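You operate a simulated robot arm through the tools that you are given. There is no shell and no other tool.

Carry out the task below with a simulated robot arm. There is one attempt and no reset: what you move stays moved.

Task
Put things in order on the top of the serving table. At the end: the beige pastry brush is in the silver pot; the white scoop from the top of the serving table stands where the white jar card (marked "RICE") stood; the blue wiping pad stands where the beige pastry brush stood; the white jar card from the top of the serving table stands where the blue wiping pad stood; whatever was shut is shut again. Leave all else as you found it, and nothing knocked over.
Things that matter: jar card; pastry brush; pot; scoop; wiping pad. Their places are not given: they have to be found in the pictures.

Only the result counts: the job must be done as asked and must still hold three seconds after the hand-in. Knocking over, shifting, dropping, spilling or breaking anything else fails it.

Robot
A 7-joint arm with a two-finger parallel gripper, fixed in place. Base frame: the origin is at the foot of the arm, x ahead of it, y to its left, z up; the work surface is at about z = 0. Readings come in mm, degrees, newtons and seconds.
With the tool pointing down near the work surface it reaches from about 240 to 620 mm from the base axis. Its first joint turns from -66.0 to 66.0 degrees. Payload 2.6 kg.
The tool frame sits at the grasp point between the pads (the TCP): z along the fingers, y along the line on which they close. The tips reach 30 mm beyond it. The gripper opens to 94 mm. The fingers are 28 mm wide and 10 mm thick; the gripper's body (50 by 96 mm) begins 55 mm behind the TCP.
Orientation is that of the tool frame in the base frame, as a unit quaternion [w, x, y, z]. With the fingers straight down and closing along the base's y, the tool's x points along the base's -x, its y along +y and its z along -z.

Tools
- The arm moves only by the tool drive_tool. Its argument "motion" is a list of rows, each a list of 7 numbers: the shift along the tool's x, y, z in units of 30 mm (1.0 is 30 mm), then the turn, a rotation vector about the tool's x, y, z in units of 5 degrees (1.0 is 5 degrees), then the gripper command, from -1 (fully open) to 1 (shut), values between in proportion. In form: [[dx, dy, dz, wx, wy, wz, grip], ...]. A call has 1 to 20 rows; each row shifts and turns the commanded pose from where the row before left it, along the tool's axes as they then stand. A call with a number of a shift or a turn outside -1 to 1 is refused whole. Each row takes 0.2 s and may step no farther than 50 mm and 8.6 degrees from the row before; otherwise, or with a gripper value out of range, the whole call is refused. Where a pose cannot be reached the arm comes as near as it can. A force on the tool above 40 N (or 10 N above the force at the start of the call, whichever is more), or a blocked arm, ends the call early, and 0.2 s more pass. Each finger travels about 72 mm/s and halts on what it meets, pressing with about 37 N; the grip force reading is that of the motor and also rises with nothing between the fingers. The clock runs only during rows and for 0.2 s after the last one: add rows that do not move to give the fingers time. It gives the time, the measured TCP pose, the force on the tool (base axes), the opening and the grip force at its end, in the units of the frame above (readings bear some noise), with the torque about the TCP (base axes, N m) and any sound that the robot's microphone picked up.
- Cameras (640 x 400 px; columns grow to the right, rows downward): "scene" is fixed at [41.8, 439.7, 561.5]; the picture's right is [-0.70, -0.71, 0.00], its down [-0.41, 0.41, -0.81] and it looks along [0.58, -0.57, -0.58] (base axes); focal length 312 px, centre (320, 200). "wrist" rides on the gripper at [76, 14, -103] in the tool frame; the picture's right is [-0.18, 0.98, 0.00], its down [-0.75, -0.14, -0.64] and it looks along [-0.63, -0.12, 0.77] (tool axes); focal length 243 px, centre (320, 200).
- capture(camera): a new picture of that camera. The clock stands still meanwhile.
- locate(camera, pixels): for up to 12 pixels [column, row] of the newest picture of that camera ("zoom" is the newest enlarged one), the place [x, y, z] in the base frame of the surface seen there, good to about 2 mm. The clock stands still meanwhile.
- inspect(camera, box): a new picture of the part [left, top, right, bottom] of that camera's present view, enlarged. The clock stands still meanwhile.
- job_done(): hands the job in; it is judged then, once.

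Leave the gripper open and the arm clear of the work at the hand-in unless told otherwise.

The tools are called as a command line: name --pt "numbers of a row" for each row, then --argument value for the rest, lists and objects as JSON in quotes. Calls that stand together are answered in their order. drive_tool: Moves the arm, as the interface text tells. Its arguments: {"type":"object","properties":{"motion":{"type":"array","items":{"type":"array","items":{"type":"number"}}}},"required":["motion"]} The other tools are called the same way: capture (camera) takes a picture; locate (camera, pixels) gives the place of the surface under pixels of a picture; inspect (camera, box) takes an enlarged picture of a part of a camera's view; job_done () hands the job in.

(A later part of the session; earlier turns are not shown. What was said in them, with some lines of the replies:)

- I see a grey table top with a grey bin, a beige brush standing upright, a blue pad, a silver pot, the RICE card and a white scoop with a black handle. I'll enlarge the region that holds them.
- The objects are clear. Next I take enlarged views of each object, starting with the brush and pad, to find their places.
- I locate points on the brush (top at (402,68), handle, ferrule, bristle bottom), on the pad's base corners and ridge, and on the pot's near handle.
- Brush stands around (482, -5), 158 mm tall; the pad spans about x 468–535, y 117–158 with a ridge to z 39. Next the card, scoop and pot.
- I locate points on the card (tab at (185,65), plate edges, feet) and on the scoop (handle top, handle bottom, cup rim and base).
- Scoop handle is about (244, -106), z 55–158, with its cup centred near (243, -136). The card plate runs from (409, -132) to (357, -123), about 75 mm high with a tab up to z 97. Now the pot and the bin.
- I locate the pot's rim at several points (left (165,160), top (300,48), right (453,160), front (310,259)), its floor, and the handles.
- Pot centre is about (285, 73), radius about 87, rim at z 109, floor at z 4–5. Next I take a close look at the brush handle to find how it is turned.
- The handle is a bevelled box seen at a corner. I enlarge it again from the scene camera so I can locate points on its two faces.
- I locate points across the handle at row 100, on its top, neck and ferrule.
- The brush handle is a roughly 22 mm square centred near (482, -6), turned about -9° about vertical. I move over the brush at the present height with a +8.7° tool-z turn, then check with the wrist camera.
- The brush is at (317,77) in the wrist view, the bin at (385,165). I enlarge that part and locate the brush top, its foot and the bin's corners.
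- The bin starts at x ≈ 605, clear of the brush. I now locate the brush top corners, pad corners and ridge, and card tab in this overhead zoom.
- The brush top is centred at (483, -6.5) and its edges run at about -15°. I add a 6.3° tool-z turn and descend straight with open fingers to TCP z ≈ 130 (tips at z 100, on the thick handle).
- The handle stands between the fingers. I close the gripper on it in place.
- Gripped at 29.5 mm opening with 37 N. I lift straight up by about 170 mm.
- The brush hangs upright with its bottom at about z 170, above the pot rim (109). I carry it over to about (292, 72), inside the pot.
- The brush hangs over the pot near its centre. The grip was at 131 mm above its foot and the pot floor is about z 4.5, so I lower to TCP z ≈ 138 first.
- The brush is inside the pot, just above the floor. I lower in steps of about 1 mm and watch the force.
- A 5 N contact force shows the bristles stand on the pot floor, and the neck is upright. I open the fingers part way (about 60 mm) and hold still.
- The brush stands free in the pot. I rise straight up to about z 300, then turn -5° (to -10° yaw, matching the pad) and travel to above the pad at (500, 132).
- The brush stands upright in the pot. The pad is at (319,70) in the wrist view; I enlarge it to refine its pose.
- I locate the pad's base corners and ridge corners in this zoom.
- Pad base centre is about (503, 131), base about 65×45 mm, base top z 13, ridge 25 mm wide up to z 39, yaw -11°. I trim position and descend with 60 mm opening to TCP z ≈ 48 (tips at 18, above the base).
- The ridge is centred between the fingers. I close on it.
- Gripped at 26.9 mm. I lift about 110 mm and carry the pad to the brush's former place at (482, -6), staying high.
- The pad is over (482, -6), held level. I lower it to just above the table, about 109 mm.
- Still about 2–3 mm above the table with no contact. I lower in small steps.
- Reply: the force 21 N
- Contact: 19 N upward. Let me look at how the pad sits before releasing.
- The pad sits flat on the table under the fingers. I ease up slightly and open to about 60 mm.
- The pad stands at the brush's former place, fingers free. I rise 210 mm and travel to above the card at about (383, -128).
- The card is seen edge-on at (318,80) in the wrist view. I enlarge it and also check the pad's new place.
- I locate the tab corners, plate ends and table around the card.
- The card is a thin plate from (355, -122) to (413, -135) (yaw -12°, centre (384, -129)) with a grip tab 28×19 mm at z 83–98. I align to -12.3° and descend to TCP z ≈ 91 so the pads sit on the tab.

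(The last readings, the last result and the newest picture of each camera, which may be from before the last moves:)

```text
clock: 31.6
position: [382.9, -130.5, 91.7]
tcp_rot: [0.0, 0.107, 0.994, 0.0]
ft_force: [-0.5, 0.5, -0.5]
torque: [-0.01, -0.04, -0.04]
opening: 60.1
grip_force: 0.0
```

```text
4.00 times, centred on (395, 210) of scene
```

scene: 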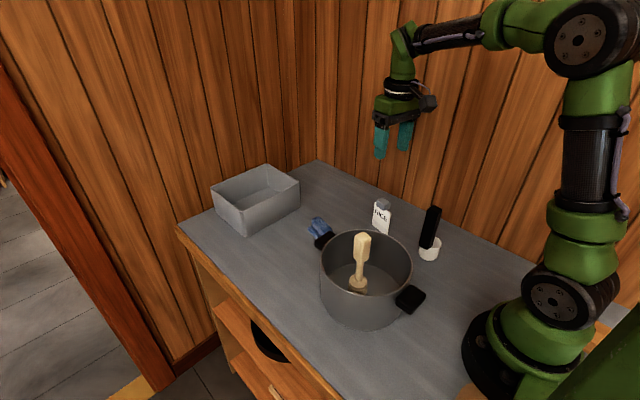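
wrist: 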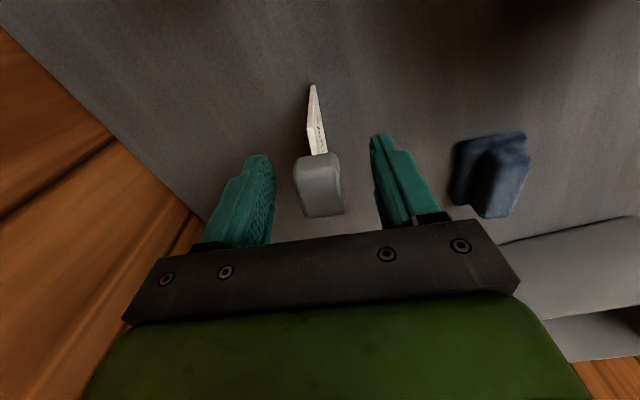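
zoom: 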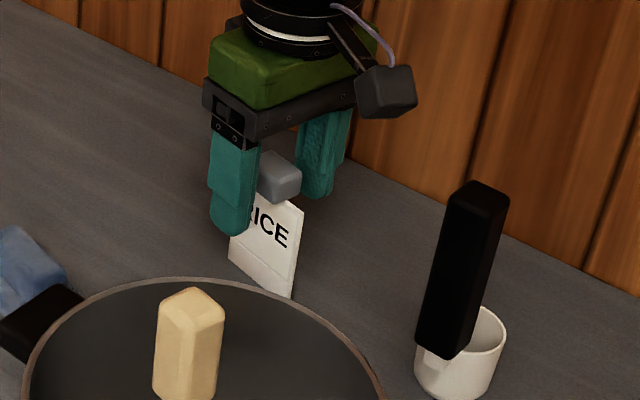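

The tab is between the pads. I close part way first (to about 26 mm) to check the centring.

drive_tool --pt "0 0 0 0 0 0 0.2" --pt "0 0 0 0 0 0 0.447" --pt "0 0 0 0 0 0 0.447" --pt "0 0 0 0 0 0 0.447"

inspect --camera "wrist" --box '[220, 70, 420, 240]'

```text
clock: 32.6
position: [384.3, -130.6, 92.4]
tcp_rot: [0.0, 0.108, 0.994, 0.0]
ft_force: [0.8, 0.5, 0.1]
torque: [0.02, -0.01, 0.0]
opening: 26.9
grip_force: 37.0
```

```text
2.35 times, centred on (320, 155) of wrist
```

zoom: 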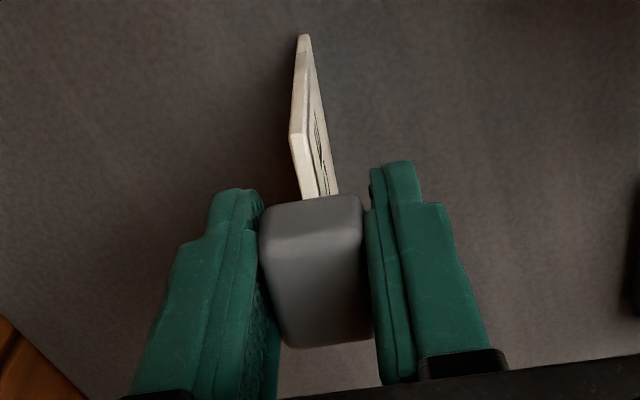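

The pads already hold the tab at 26.9 mm with 37 N. I command full grip and lift slowly.

drive_tool --pt "0 0 0 0 0 0 1" --pt "0 0 0 0 0 0 1" --pt "0 0 0 0 0 0 1" --pt "0 0 -0.2 0 0 0 1" --pt "0 0 -0.5 0 0 0 1" --pt "0 0 -0.3 0 0 0 1" --pt "0 0 0 0 0 0 1"

inspect --camera "scene" --box '[340, 150, 450, 260]'

inspect --camera "wrist" --box '[220, 50, 420, 240]'

```text
clock: 34.2
position: [382.8, -128.4, 123.2]
tcp_rot: [0.0, 0.107, 0.994, -0.001]
ft_force: [0.7, 0.3, -0.8]
torque: [0.0, -0.04, 0.0]
opening: 27.0
grip_force: 36.9
```

```text
3.64 times, centred on (395, 205) of scene
```

zoom: 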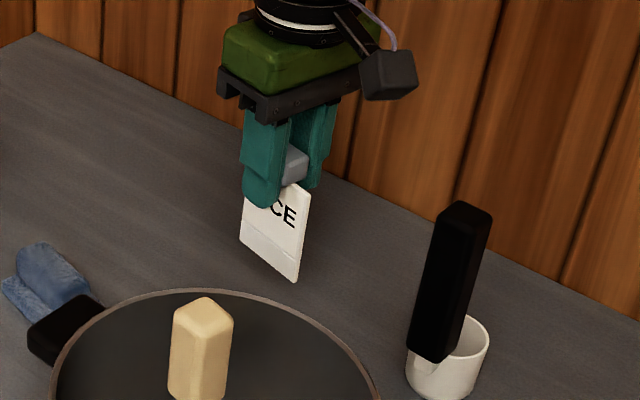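

```text
2.11 times, centred on (320, 145) of wrist
```

zoom: 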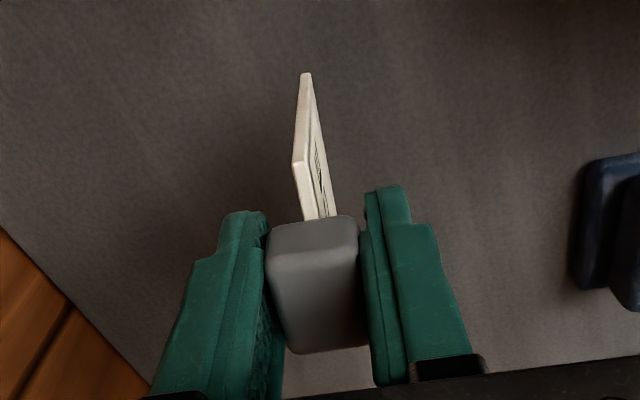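

The card hangs plumb with its bottom clear of the table. I lift to about z 230 and carry it to the pad's former place at (503, 131).

drive_tool --pt "0 0 -0.6 0 0 0 1" --pt "0 0 -1 0 0 0 1" --pt "0 0 -1 0 0 0 1" --pt "0 0 -0.9 0 0 0 1" --pt "-0.1 0.45 0 0 0 0 1" --pt "-0.17 0.78 0 0 0 0 1" --pt "-0.2 0.92 0 0 0 0 1" --pt "-0.2 0.92 0 0 0 0 1" --pt "-0.2 0.92 0 0 0 0 1" --pt "-0.2 0.92 0 0 0 0 1" --pt "-0.2 0.92 0 0 0 0 1" --pt "-0.2 0.92 0 0 0 0 1" --pt "-0.2 0.92 0 0 0 0 1" --pt "-0.18 0.82 0 0 0 0 1" --pt "-0.12 0.54 0 0 0 0 1" --pt "-0.06 0.3 0 0 0 0 1" --pt "0 0 0 0 0 0 1" --pt "0 0 0 0 0 0 1"

capture --camera "scene"

capture --camera "wrist"

```text
clock: 38.0
position: [502.8, 131.9, 227.2]
tcp_rot: [0.0, 0.107, 0.994, 0.001]
ft_force: [-0.3, -1.3, 0.1]
torque: [-0.03, 0.02, 0.0]
opening: 26.8
grip_force: 37.0
```

```text
taken
```

scene: 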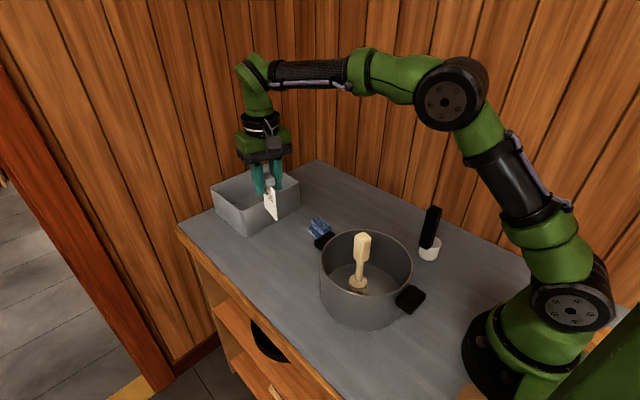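

```text
taken
```

wrist: 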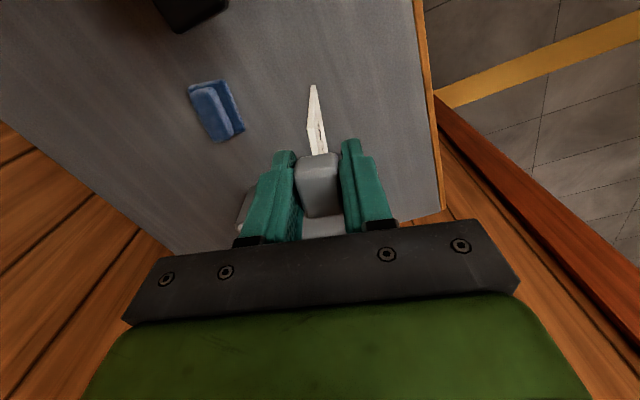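

The card is over (503, 132). I lower it 131 mm to just above the table.

drive_tool --pt "0 0 0.6 0 0 0 1" --pt "0 0 1 0 0 0 1" --pt "0 0 1 0 0 0 1" --pt "0 0 1 0 0 0 1" --pt "0 0 0.5 0 0 0 1" --pt "0 0 0.25 0 0 0 1" --pt "0 0 0 0 0 0 1" --pt "0 0 0 0 0 0 1"

inspect --camera "scene" --box '[210, 160, 340, 280]'

```text
clock: 39.8
position: [501.9, 131.7, 95.5]
tcp_rot: [0.0, 0.108, 0.994, -0.001]
ft_force: [-0.4, 0.2, -1.0]
torque: [-0.04, -0.03, 0.02]
opening: 27.2
grip_force: 36.7
```

```text
3.33 times, centred on (275, 220) of scene
```

zoom: 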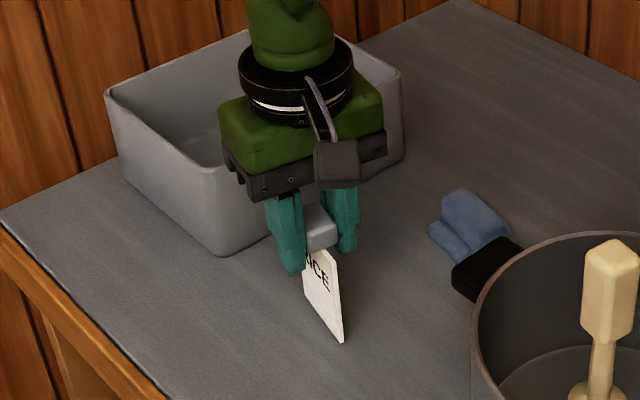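

The card's bottom is just above the table, upright. I lower in 1 mm steps and read the force.

drive_tool --pt "0 0 0.035 0 0 0 1" --pt "0 0 0.035 0 0 0 1" --pt "0 0 0 0 0 0 1"

```text
clock: 40.6
position: [501.1, 130.9, 95.4]
tcp_rot: [-0.001, 0.107, 0.994, 0.0]
ft_force: [0.9, 0.2, -0.3]
torque: [0.0, 0.0, 0.0]
opening: 27.2
grip_force: 37.4
```

No contact yet. I lower by another 1 mm and read again.

drive_tool --pt "0 0 0.035 0 0 0 1" --pt "0 0 0 0 0 0 1"

```text
clock: 41.2
position: [503.2, 131.7, 94.3]
tcp_rot: [0.0, 0.108, 0.994, 0.0]
ft_force: [-0.2, -0.5, -0.6]
torque: [-0.01, 0.0, 0.01]
opening: 26.9
grip_force: 37.2
```

Still free at z ≈ 94. Another 1 mm.

drive_tool --pt "0 0 0.03 0 0 0 1" --pt "0 0 0 0 0 0 1"

```text
clock: 41.8
position: [502.7, 131.3, 92.5]
tcp_rot: [0.0, 0.107, 0.994, 0.0]
ft_force: [0.3, 0.8, 0.0]
torque: [0.01, -0.03, -0.02]
opening: 27.1
grip_force: 36.8
```

Still no contact force. A further 0.6 mm.

drive_tool --pt "0 0 0.02 0 0 0 1" --pt "0 0 0 0 0 0 1"

```text
clock: 42.4
position: [501.2, 130.4, 91.9]
tcp_rot: [0.001, 0.108, 0.994, -0.001]
ft_force: [-0.1, -0.3, 4.8]
torque: [-0.02, 0.05, -0.02]
opening: 26.6
grip_force: 36.8
```

4.8 N contact: the card stands on the table. I check its uprightness before letting go.

inspect --camera "scene" --box '[255, 205, 335, 275]'

inspect --camera "wrist" --box '[220, 50, 420, 240]'

```text
5.71 times, centred on (295, 240) of scene
```

zoom: 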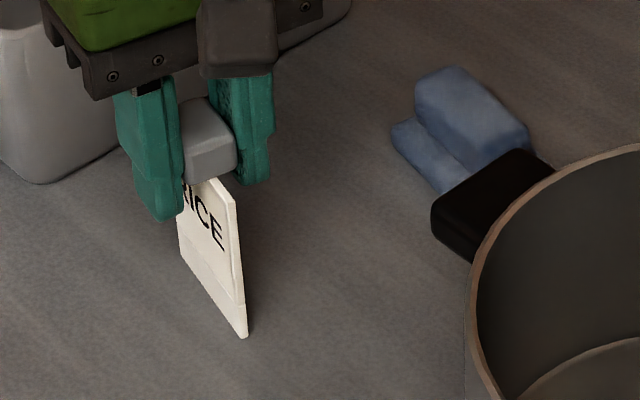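

```text
2.11 times, centred on (320, 145) of wrist
```

zoom: 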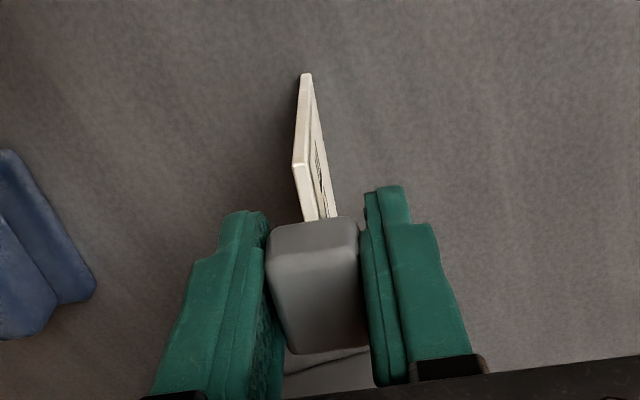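

I locate the plate's near end at top (297,165) and bottom (306,78), plus along both, to measure the tilt.

locate --camera "zoom" --pixels '[[297, 168], [305, 78], [300, 130], [303, 100], [308, 200], [320, 200], [310, 110], [313, 160], [306, 74]]'

```text
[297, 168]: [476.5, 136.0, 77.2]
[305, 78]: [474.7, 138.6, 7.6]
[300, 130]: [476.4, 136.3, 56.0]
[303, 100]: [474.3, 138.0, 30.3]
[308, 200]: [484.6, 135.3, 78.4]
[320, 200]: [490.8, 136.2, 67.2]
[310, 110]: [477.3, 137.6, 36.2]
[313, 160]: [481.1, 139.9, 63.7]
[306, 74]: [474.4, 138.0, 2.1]
```

The readings suggest the card leans about 1–2° (top toward -y). I measure it better with many points on its face from the scene camera before releasing.

inspect --camera "scene" --box '[265, 225, 310, 265]'

```text
10.00 times, centred on (288, 245) of scene
```

zoom: 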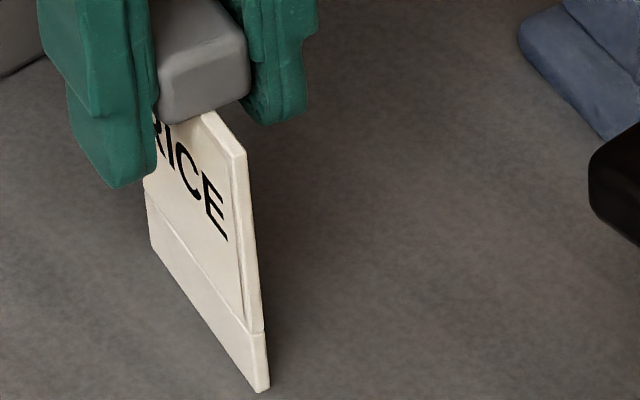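

The plate is only about 4 mm thick, so lean matters. I locate a dozen points across its face and fit the plane.

locate --camera "zoom" --pixels '[[205, 120], [228, 160], [231, 190], [234, 220], [236, 260], [239, 300], [215, 250], [200, 235], [180, 215], [160, 200], [200, 140], [190, 200]]'

locate --camera "zoom" --pixels '[[238, 160], [242, 190], [246, 220], [249, 250], [253, 280], [256, 310], [259, 340], [262, 370], [160, 235], [190, 280], [220, 320], [245, 355]]'

```text
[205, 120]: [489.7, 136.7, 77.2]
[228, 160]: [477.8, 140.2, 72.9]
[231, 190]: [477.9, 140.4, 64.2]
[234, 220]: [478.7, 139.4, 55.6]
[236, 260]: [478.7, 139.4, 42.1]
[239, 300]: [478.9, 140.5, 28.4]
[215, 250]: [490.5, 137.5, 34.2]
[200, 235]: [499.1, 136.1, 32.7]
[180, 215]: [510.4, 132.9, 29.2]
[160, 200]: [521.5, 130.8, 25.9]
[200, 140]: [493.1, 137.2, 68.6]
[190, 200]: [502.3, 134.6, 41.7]
```

```text
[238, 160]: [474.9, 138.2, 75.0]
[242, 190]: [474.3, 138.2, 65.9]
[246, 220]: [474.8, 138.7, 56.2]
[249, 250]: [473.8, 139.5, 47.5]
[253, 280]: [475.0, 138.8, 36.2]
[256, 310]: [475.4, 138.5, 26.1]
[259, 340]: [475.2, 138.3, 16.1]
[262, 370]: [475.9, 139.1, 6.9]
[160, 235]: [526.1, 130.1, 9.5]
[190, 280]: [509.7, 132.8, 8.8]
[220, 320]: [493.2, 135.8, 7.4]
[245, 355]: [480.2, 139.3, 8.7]
```

The face is vertical within about half a degree (y ≈ 140 from z 28 to 73), and the card centre is about (503, 132). I open the fingers in small steps so they guard the card as it settles.

drive_tool --pt "0 0 0 0 0 0 0.42" --pt "0 0 0 0 0 0 0.41" --pt "0 0 0 0 0 0 0.4" --pt "0 0 0 0 0 0 0.39" --pt "0 0 0 0 0 0 0.38" --pt "0 0 0 0 0 0 0.38"

inspect --camera "wrist" --box '[220, 50, 420, 240]'

```text
clock: 43.8
position: [502.5, 131.0, 91.1]
tcp_rot: [0.0, 0.107, 0.994, 0.0]
ft_force: [0.3, 0.1, 0.3]
torque: [-0.01, 0.02, 0.01]
opening: 29.1
grip_force: 0.1
```

```text
2.11 times, centred on (320, 145) of wrist
```

zoom: 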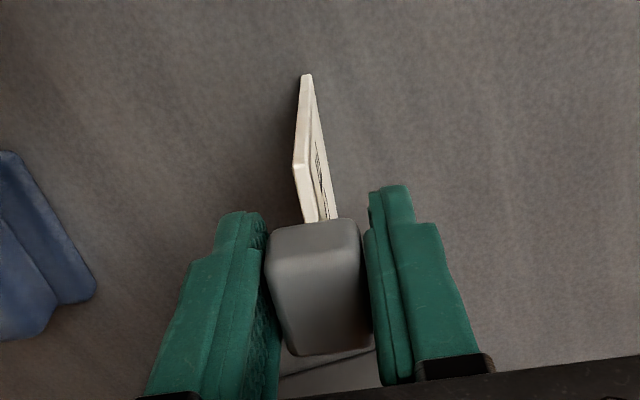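

The card is unmoved with the grip released. I open further in steps to about 60 mm.

drive_tool --pt "0 0 0 0 0 0 0.34" --pt "0 0 0 0 0 0 0.28" --pt "0 0 0 0 0 0 0.2" --pt "0 0 0 0 0 0 0.0" --pt "0 0 0 0 0 0 -0.28" --pt "0 0 0 0 0 0 -0.28" --pt "0 0 0 0 0 0 -0.28"

capture --camera "wrist"

inspect --camera "scene" --box '[255, 205, 335, 275]'

```text
clock: 45.4
position: [502.0, 131.2, 90.4]
tcp_rot: [0.0, 0.107, 0.994, -0.001]
ft_force: [0.5, -0.4, 0.0]
torque: [0.0, -0.02, 0.0]
opening: 60.0
grip_force: 0.1
```

```text
taken
```

wrist: 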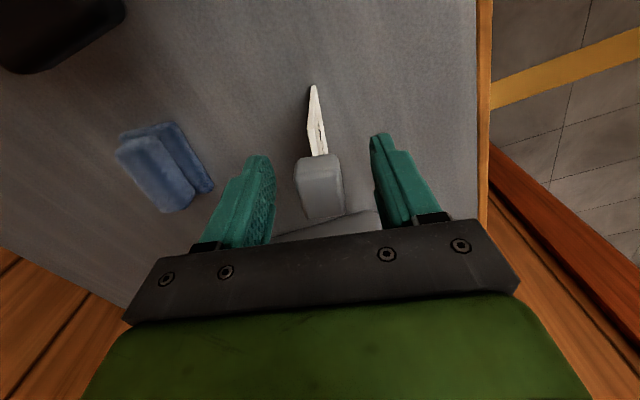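

```text
5.71 times, centred on (295, 240) of scene
```

zoom: 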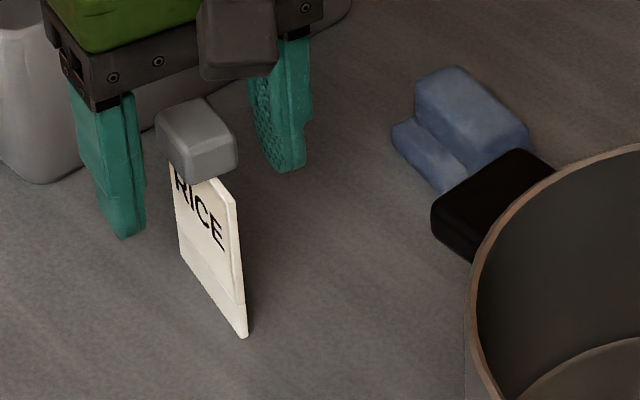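

The card stands by itself. I rise to about z 300, then travel to above the scoop handle at (245, -107).

drive_tool --pt "0 0 -0.4 0 0 0 -0.28" --pt "0 0 -0.8 0 0 0 -0.28" --pt "0 0 -1 0 0 0 -0.28" --pt "0 0 -1 0 0 0 -0.28" --pt "0 0 -1 0 0 0 -0.28" --pt "0 0 -1 0 0 0 -0.28" --pt "0 0 -1 0 0 0 -0.28" --pt "0 0 -0.8 0 0 0 -0.28" --pt "0 0 0 0 0 0 -0.28"

capture --camera "scene"

capture --camera "wrist"

```text
clock: 47.4
position: [502.9, 132.0, 302.1]
tcp_rot: [0.0, 0.107, 0.994, 0.0]
ft_force: [0.1, 0.3, 0.0]
torque: [0.03, 0.0, 0.01]
opening: 60.3
grip_force: 0.0
```

```text
taken
```

scene: 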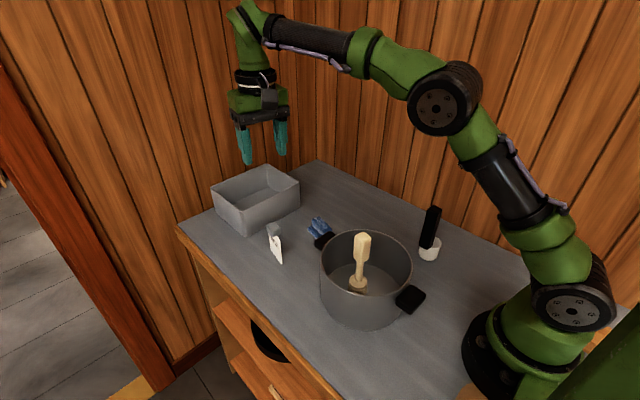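

```text
taken
```

wrist: 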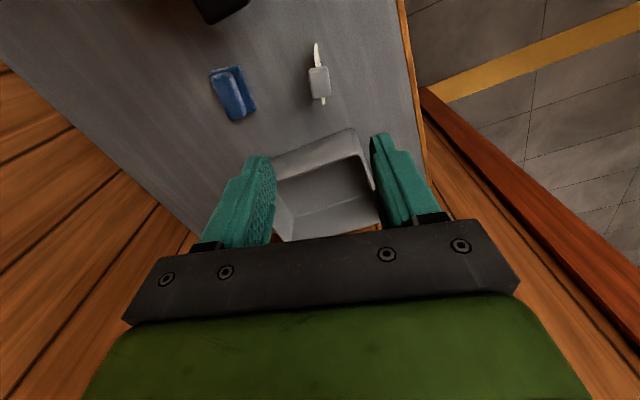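

The card stays standing. Next I travel to above the scoop.

drive_tool --pt "0.607 -0.871 0 0 0 0 -0.28" --pt "0.607 -0.871 0 0 0 0 -0.28" --pt "0.607 -0.871 0 0 0 0 -0.28" --pt "0.607 -0.871 0 0 0 0 -0.28" --pt "0.607 -0.871 0 0 0 0 -0.28" --pt "0.607 -0.871 0 0 0 0 -0.28" --pt "0.607 -0.871 0 0 0 0 -0.28" --pt "0.607 -0.871 0 0 0 0 -0.28" --pt "0.607 -0.871 0 0 0 0 -0.28" --pt "0.607 -0.871 0 0 0 0 -0.28" --pt "0.607 -0.871 0 0 0 0 -0.28" --pt "0 0 0 0 0 0 -0.28" --pt "0 0 0 0 0 0 -0.28"

capture --camera "scene"

capture --camera "wrist"

```text
clock: 50.2
position: [246.2, -107.0, 300.5]
tcp_rot: [0.0, 0.106, 0.994, 0.0]
ft_force: [0.8, -0.1, 1.3]
torque: [0.0, 0.03, -0.02]
opening: 60.3
grip_force: 0.1
```

```text
taken
```

scene: 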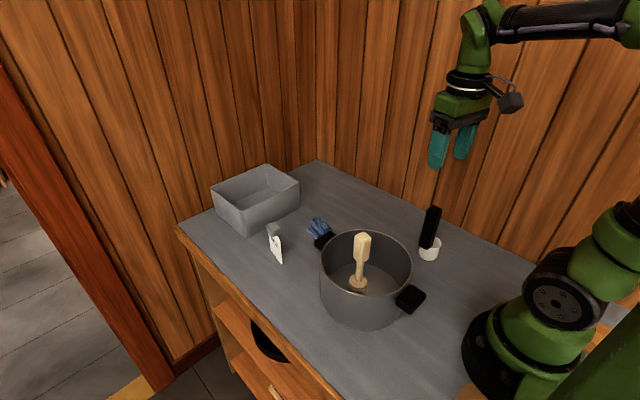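

```text
taken
```

wrist: 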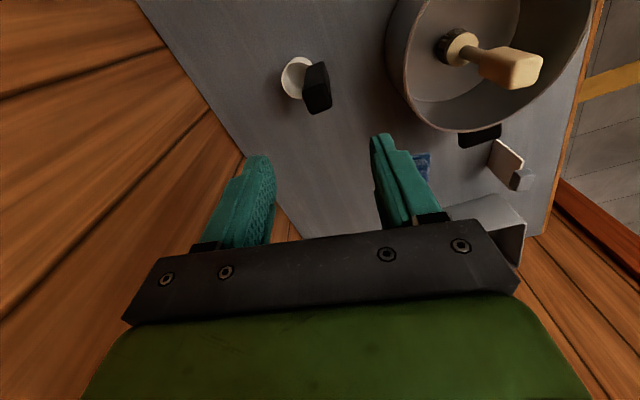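

I enlarge the scoop at (305,85) in the wrist view.

inspect --camera "wrist" --box '[265, 40, 355, 130]'

```text
4.44 times, centred on (310, 85) of wrist
```

zoom: 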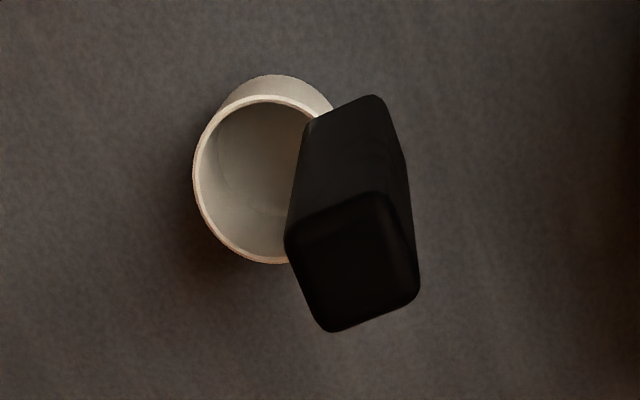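

I locate the handle top's four corners and the cup rim points.

locate --camera "zoom" --pixels '[[293, 238], [376, 200], [412, 290], [335, 325], [352, 262], [198, 175], [222, 115], [262, 98], [300, 107], [212, 225], [240, 253], [278, 260]]'

locate --camera "zoom" --pixels '[[305, 225], [335, 210], [365, 210], [310, 280], [325, 310], [370, 310], [400, 295], [400, 240], [330, 180], [245, 180], [265, 80], [300, 85]]'

```text
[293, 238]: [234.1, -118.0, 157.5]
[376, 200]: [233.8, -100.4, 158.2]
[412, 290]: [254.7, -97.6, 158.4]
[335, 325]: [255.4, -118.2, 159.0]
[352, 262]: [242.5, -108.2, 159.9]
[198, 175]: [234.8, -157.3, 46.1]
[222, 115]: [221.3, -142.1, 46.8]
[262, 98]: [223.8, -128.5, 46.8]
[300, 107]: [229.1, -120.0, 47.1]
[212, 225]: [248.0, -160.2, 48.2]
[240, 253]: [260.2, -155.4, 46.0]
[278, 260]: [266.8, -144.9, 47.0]
```

```text
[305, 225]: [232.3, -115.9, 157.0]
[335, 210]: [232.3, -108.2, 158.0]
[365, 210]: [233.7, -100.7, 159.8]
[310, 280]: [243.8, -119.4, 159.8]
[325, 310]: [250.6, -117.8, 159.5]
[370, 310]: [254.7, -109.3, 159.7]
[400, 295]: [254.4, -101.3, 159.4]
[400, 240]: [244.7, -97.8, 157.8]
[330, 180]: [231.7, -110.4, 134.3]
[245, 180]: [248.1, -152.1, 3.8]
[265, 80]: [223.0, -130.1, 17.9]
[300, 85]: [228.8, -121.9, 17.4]
```

The handle is square to the base axes, centred at (244, -108), about 24×22 mm, top z 159. The cup centre is (244.5, -138), radius 23. I turn the tool to yaw 0, trim, and descend to TCP z ≈ 122.

drive_tool --pt "0 0 0 0 0 -0.82 -0.28" --pt "0 0 0 0 0 -0.82 -0.28" --pt "0 0 0 0 0 -0.82 -0.28" --pt "0.06 -0.04 0.5 0 0 0 -0.28" --pt "0 0 1 0 0 0 -0.28" --pt "0 0 1 0 0 0 -0.28" --pt "0 0 1 0 0 0 -0.28" --pt "0 0 0 0 0 0 -0.28" --pt "0 0 0 0 0 0 -0.28"

capture --camera "wrist"

capture --camera "scene"

```text
clock: 52.2
position: [245.0, -107.9, 196.9]
tcp_rot: [0.001, 0.0, 1.0, 0.0]
ft_force: [0.2, 0.6, -0.4]
torque: [0.02, 0.01, -0.05]
opening: 60.1
grip_force: 0.0
```

```text
taken
```

wrist: 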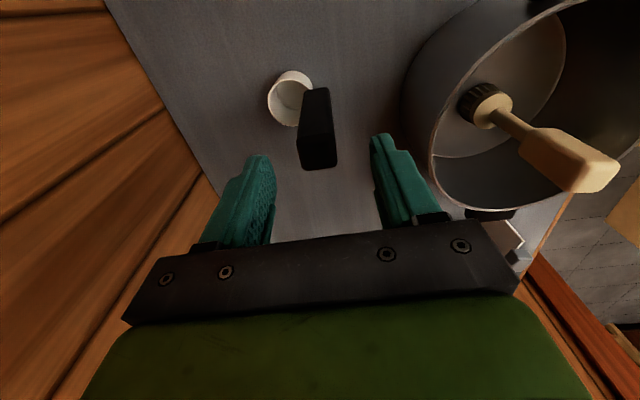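

```text
taken
```

scene: 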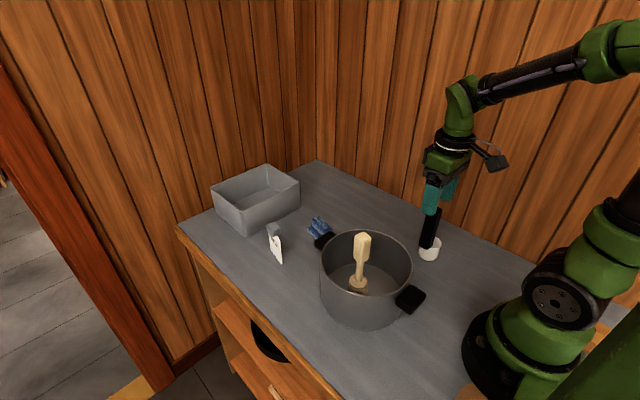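

The handle is centred between the open fingers. I descend 75 mm more.

drive_tool --pt "0 0 0.8 0 0 0 -0.28" --pt "0 0 1 0 0 0 -0.28" --pt "0 0 0.7 0 0 0 -0.28" --pt "0 0 0 0 0 0 -0.28"

capture --camera "wrist"

inspect --camera "scene" --box '[370, 150, 500, 280]'

```text
clock: 53.2
position: [243.1, -107.7, 120.4]
tcp_rot: [0.0, 0.0, 1.0, 0.0]
ft_force: [0.0, 0.1, -0.7]
torque: [-0.01, -0.03, 0.01]
opening: 60.2
grip_force: 0.0
```

```text
taken
```

wrist: 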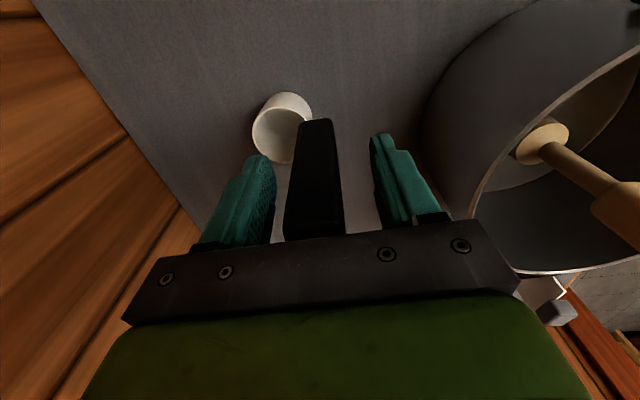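

```text
3.08 times, centred on (435, 215) of scene
```

zoom: 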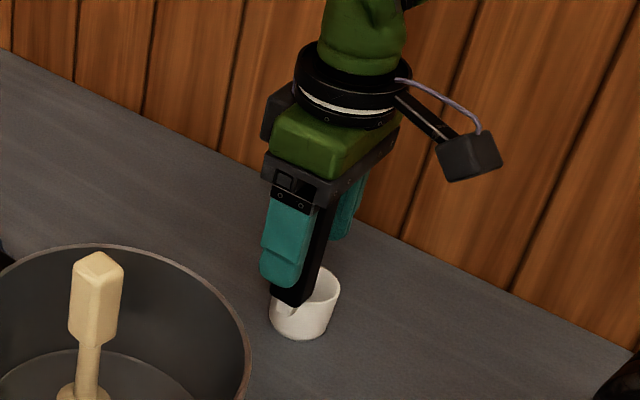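

Fingers straddle the handle. I close on it.

drive_tool --pt "0 0 0 0 0 0 0.3" --pt "0 0 0 0 0 0 0.6" --pt "0 0 0 0 0 0 1" --pt "0 0 0 0 0 0 1" --pt "0 0 0 0 0 0 1"

inspect --camera "wrist" --box '[220, 70, 420, 260]'

```text
clock: 54.4
position: [243.8, -108.4, 122.0]
tcp_rot: [0.001, 0.0, 1.0, 0.0]
ft_force: [-0.9, 0.3, 0.1]
torque: [0.05, 0.02, 0.01]
opening: 29.3
grip_force: 36.8
```

```text
2.11 times, centred on (320, 165) of wrist
```

zoom: 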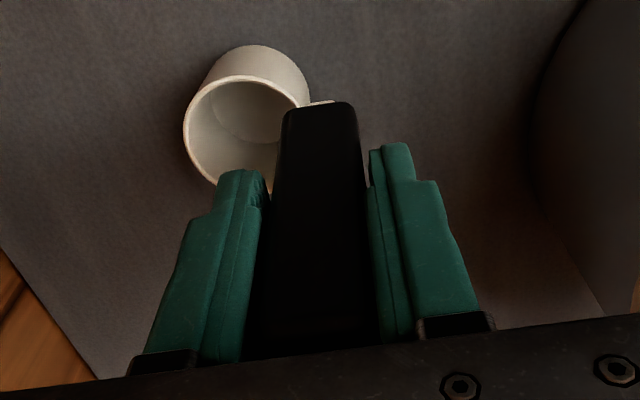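

Gripped at 29.3 mm. I lift about 80 mm and check it.

drive_tool --pt "0 0 -0.2 0 0 0 1" --pt "0 0 -0.5 0 0 0 1" --pt "0 0 -0.8 0 0 0 1" --pt "0 0 -0.8 0 0 0 1" --pt "0 0 -0.4 0 0 0 1" --pt "0 0 0 0 0 0 1"

capture --camera "wrist"

capture --camera "scene"

```text
clock: 55.8
position: [244.6, -107.5, 202.8]
tcp_rot: [0.0, 0.0, 1.0, 0.0]
ft_force: [0.3, -0.2, -1.0]
torque: [0.0, 0.0, -0.02]
opening: 29.3
grip_force: 36.9
```

```text
taken
```

wrist: 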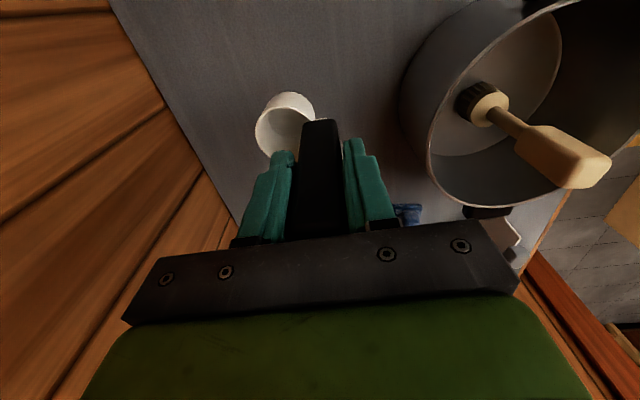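

```text
taken
```

scene: 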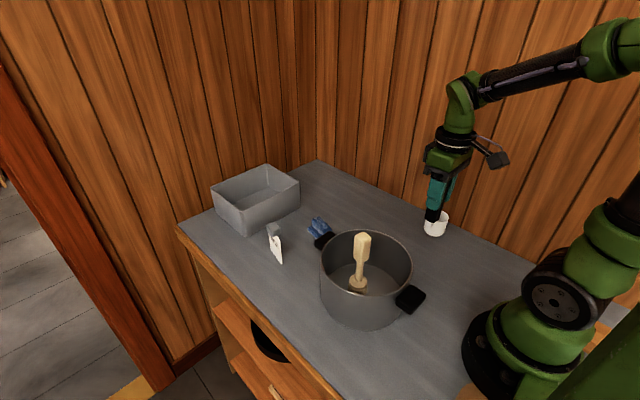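

The scoop hangs upright. I carry it +140 mm in x and +5 mm in y so its footprint comes over the card's former place (384, -129).

drive_tool --pt "-0.4 0.02 0 0 0 0 1" --pt "-0.8 0.03 0 0 0 0 1" --pt "-0.9 0.03 0 0 0 0 1" --pt "-0.9 0.03 0 0 0 0 1" --pt "-0.8 0.03 0 0 0 0 1" --pt "-0.557 0.02 0 0 0 0 1" --pt "-0.3 0.017 0 0 0 0 1" --pt "0 0 0 0 0 0 1" --pt "0 0 0 0 0 0 1"

capture --camera "wrist"

capture --camera "scene"

```text
clock: 57.8
position: [385.2, -101.9, 202.6]
tcp_rot: [0.0, 0.0, 1.0, 0.0]
ft_force: [-0.5, 0.3, -0.9]
torque: [0.03, -0.02, 0.01]
opening: 29.3
grip_force: 36.5
```

```text
taken
```

wrist: 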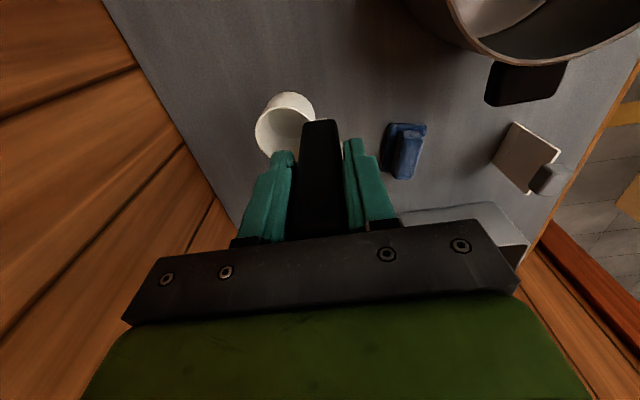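

```text
taken
```

scene: 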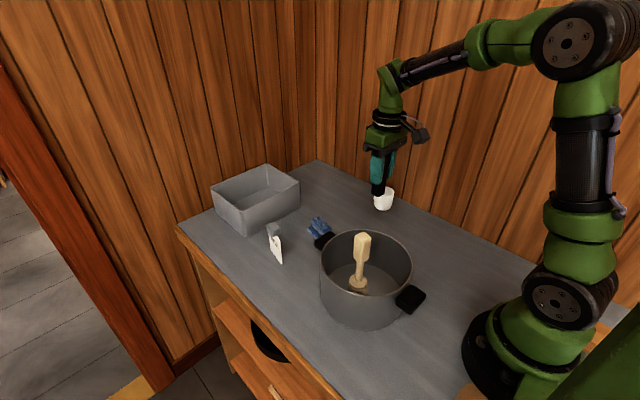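

The scoop hangs above the spot. I lower 77 mm, to about 3 mm above the table.

drive_tool --pt "0 0 0.6 0 0 0 1" --pt "0 0 0.9 0 0 0 1" --pt "0 0 0.7 0 0 0 1" --pt "0 0 0.36 0 0 0 1" --pt "0 0 0 0 0 0 1" --pt "0 0 0 0 0 0 1"

inspect --camera "scene" --box '[330, 140, 450, 260]'

```text
clock: 59.2
position: [382.9, -101.7, 126.2]
tcp_rot: [0.0, 0.0, 1.0, 0.0]
ft_force: [-0.5, 1.3, -0.7]
torque: [0.06, -0.02, -0.01]
opening: 29.3
grip_force: 36.6
```

```text
3.33 times, centred on (390, 200) of scene
```

zoom: 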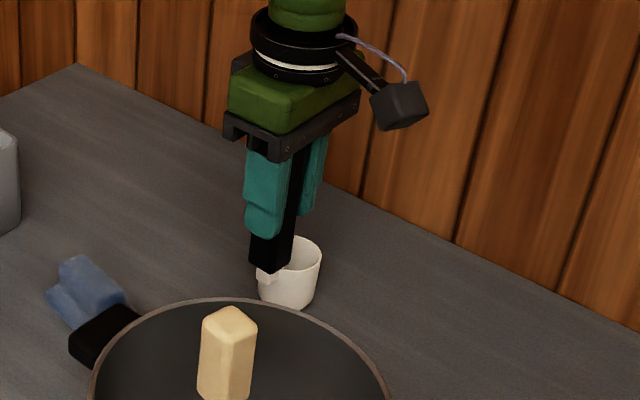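

I lower in small steps, checking for contact.

drive_tool --pt "0 0 0.04 0 0 0 1" --pt "0 0 0.03 0 0 0 1" --pt "0 0 0 0 0 0 1"

```text
clock: 60.0
position: [383.9, -103.0, 124.4]
tcp_rot: [0.0, 0.0, 1.0, 0.0]
ft_force: [0.2, 0.6, 0.5]
torque: [0.03, -0.01, 0.01]
opening: 29.5
grip_force: 37.1
```

No contact yet at z ≈ 124. Another 1 mm.

drive_tool --pt "0 0 0.035 0 0 0 1" --pt "0 0 0 0 0 0 1"

```text
clock: 60.6
position: [383.2, -102.7, 122.4]
tcp_rot: [0.0, 0.0, 1.0, 0.0]
ft_force: [-0.3, 0.2, -1.0]
torque: [0.01, -0.01, -0.01]
opening: 29.2
grip_force: 36.8
```

Still free. Another 0.7 mm.

drive_tool --pt "0 0 0.025 0 0 0 1" --pt "0 0 0 0 0 0 1"

```text
clock: 61.2
position: [383.8, -103.0, 120.9]
tcp_rot: [0.0, 0.0, 1.0, 0.0]
ft_force: [-1.1, 0.3, -0.4]
torque: [-0.01, 0.01, 0.01]
opening: 29.4
grip_force: 37.2
```

Still no contact force. Another 0.7 mm.

drive_tool --pt "0 0 0.025 0 0 0 1" --pt "0 0 0 0 0 0 1"

```text
clock: 61.8
position: [385.1, -102.2, 121.4]
tcp_rot: [0.0, 0.0, 1.0, 0.0]
ft_force: [-2.6, 0.5, 11.1]
torque: [-0.25, 0.29, -0.05]
opening: 29.4
grip_force: 37.3
```

11 N contact: the cup stands on the table. I ease by 0.3 mm and open slowly.

drive_tool --pt "0 0 -0.015 0 0 0 1" --pt "0 0 0 0 0 0 0.37" --pt "0 0 0 0 0 0 0.35" --pt "0 0 0 0 0 0 0.33" --pt "0 0 0 0 0 0 0.28" --pt "0 0 0 0 0 0 0.1" --pt "0 0 0 0 0 0 -0.28" --pt "0 0 0 0 0 0 -0.28" --pt "0 0 0 0 0 0 -0.28"

inspect --camera "scene" --box '[330, 140, 450, 260]'

capture --camera "wrist"

```text
clock: 63.8
position: [382.8, -102.1, 121.6]
tcp_rot: [-0.001, -0.001, 1.0, 0.001]
ft_force: [-0.7, 0.2, 0.6]
torque: [0.03, 0.01, 0.0]
opening: 60.2
grip_force: 0.0
```

```text
3.33 times, centred on (390, 200) of scene
```

zoom: 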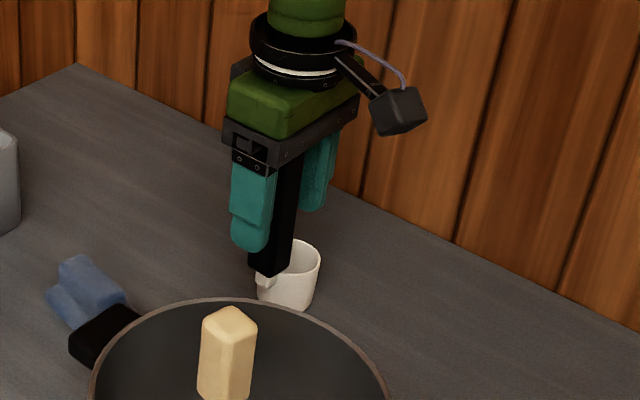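

```text
taken
```

wrist: 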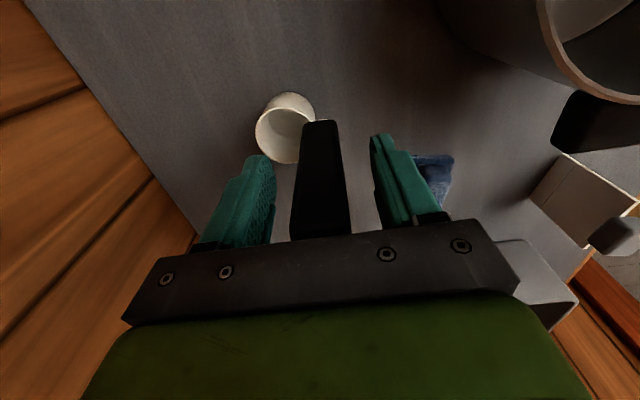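

The scoop stands on its own. I rise straight up to about z 320 and then check everything.

drive_tool --pt "0 0 -0.3 0 0 0 -0.28" --pt "0 0 -0.8 0 0 0 -0.28" --pt "0 0 -1 0 0 0 -0.28" --pt "0 0 -1 0 0 0 -0.28" --pt "0 0 -1 0 0 0 -0.28" --pt "0 0 -1 0 0 0 -0.28" --pt "0 0 -1 0 0 0 -0.28" --pt "0 0 -0.5 0 0 0 -0.28" --pt "0 0 0 0 0 0 -1" --pt "0 0 0 0 0 0 -1"

capture --camera "wrist"

inspect --camera "scene" --box '[200, 150, 460, 340]'

```text
clock: 66.0
position: [384.1, -102.7, 319.4]
tcp_rot: [0.0, 0.0, 1.0, 0.0]
ft_force: [0.2, -0.2, 0.8]
torque: [0.0, -0.02, 0.0]
opening: 93.9
grip_force: 0.0
```

```text
taken
```

wrist: 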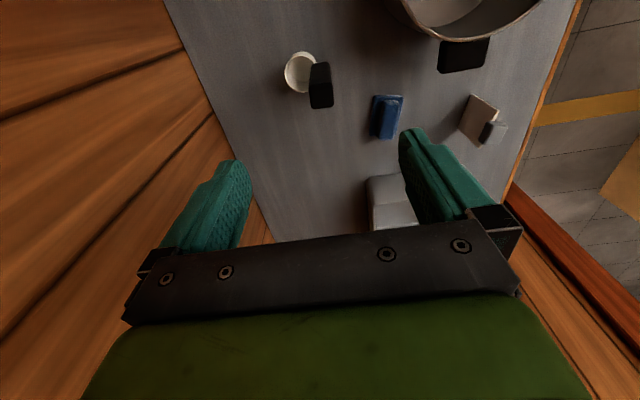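

```text
2.11 times, centred on (330, 245) of scene
```

zoom: 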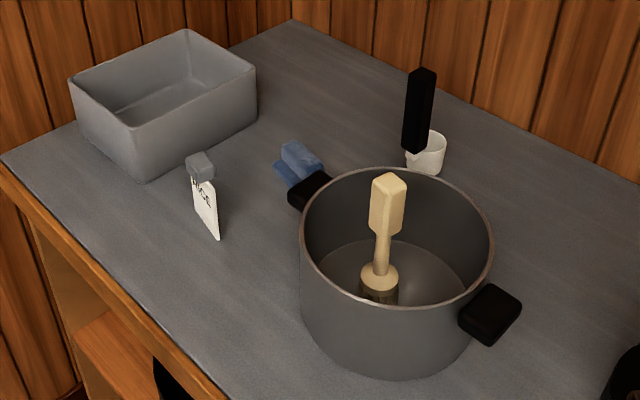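

Everything stands; pot and bin are at the same pixels as at the start. I check final positions from above.

inspect --camera "wrist" --box '[270, 40, 430, 150]'

```text
3.64 times, centred on (350, 95) of wrist
```

zoom: 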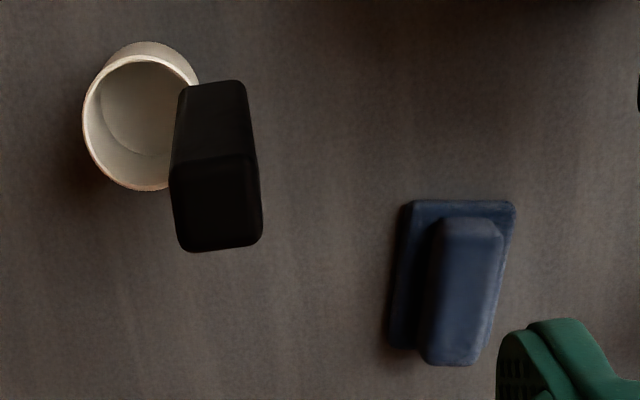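

I locate the cup rim, handle top and the pad's base corners.

locate --camera "zoom" --pixels '[[85, 120], [105, 75], [145, 58], [185, 75], [100, 165], [140, 188], [165, 185], [215, 205], [406, 206], [512, 208], [392, 342], [490, 345]]'

locate --camera "wrist" --pixels '[[493, 130], [466, 118], [488, 140], [474, 97], [495, 112]]'

```text
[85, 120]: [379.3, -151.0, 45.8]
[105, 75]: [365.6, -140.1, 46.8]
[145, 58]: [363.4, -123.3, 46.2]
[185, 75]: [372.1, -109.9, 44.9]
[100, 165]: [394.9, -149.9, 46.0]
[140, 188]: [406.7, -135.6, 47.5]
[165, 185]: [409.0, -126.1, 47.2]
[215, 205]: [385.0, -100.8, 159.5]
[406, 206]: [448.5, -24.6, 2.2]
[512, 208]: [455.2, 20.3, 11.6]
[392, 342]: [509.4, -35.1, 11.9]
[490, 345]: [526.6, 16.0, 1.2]
```

```text
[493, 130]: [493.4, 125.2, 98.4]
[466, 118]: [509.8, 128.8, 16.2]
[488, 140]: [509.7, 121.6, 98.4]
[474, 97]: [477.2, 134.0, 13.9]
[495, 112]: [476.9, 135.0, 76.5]
```

Scoop cup is centred near (386, -130) and the pad near (483, -7), both as wanted. I take a closer look at the card.

inspect --camera "wrist" --box '[445, 80, 525, 160]'

```text
5.00 times, centred on (485, 120) of wrist
```

zoom: 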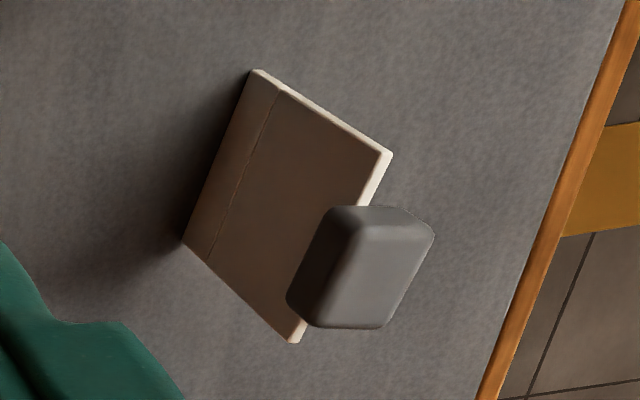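

I locate the card's bottom corners (257,74) and (186,240), top corners, and tab top.

locate --camera "zoom" --pixels '[[257, 76], [188, 240], [384, 155], [293, 335], [395, 265], [365, 235], [425, 235], [375, 320], [340, 310], [230, 160], [255, 180], [330, 180]]'

```text
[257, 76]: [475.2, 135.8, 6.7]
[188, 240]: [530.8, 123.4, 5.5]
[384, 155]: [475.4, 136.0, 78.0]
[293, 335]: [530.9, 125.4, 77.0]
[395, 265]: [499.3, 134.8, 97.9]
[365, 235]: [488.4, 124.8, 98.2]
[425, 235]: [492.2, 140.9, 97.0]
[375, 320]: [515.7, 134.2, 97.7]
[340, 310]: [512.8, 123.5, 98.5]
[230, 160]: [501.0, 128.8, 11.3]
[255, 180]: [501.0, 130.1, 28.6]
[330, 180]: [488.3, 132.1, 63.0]
```

The card stands upright, centred at about (503, 131). I wait a few seconds in place with the gripper open and take a last look.

drive_tool --pt "0 0 -0.5 0 0 0 -1" --pt "0 0 0 0 0 0 -1" --pt "0 0 0 0 0 0 -1" --pt "0 0 0 0 0 0 -1" --pt "0 0 0 0 0 0 -1" --pt "0 0 0 0 0 0 -1" --pt "0 0 0 0 0 0 -1" --pt "0 0 0 0 0 0 -1" --pt "0 0 0 0 0 0 -1" --pt "0 0 0 0 0 0 -1" --pt "0 0 0 0 0 0 -1" --pt "0 0 0 0 0 0 -1" --pt "0 0 0 0 0 0 -1" --pt "0 0 0 0 0 0 -1" --pt "0 0 0 0 0 0 -1"

capture --camera "scene"

```text
clock: 69.2
position: [383.6, -103.6, 334.5]
tcp_rot: [0.0, 0.0, 1.0, 0.0]
ft_force: [0.8, -0.1, -0.1]
torque: [0.0, -0.01, 0.03]
opening: 94.0
grip_force: 0.1
```

```text
taken
```

scene: 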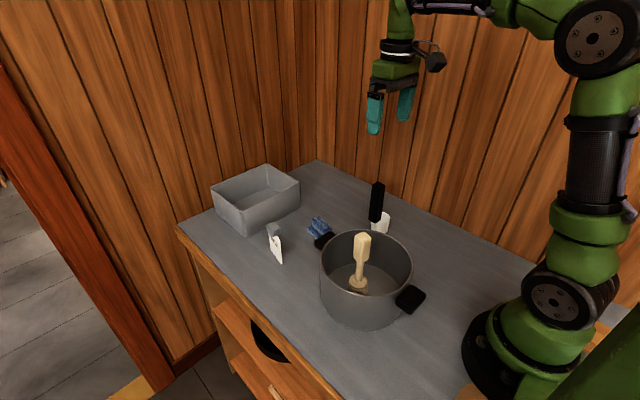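

The brush stands in the pot, the pad is where the brush stood, the card is where the pad stood, and the scoop is where the card stood. After a three-second wait nothing had moved, and the gripper is open and clear. I hand the job in.

job_done

```text
The job is handed in.
```

The job is done and handed in. All four items are in their new places and standing upright. I waited about three seconds before the hand-in and saw nothing move.

- **Pastry brush:** it stands upright on the floor of the silver pot, near the middle. Its handle sticks up about 50 mm above the rim.
- **Wiping pad:** it sits at about (483, -7). The brush stood at about (482, -6).
- **Jar card:** it stands at about (503, 131), the centre of where the pad was, and is vertical within about half a degree. The plate is only about 4 mm thick, so I opened the fingers in small steps to let it settle.
- **Scoop:** its cup is centred at about (386, -130). The card stood at about (384, -129).

The pot and the grey bin show at the same pixels as at the start. I opened nothing, so nothing needed shutting. The gripper is open and the arm is raised clear of the table.
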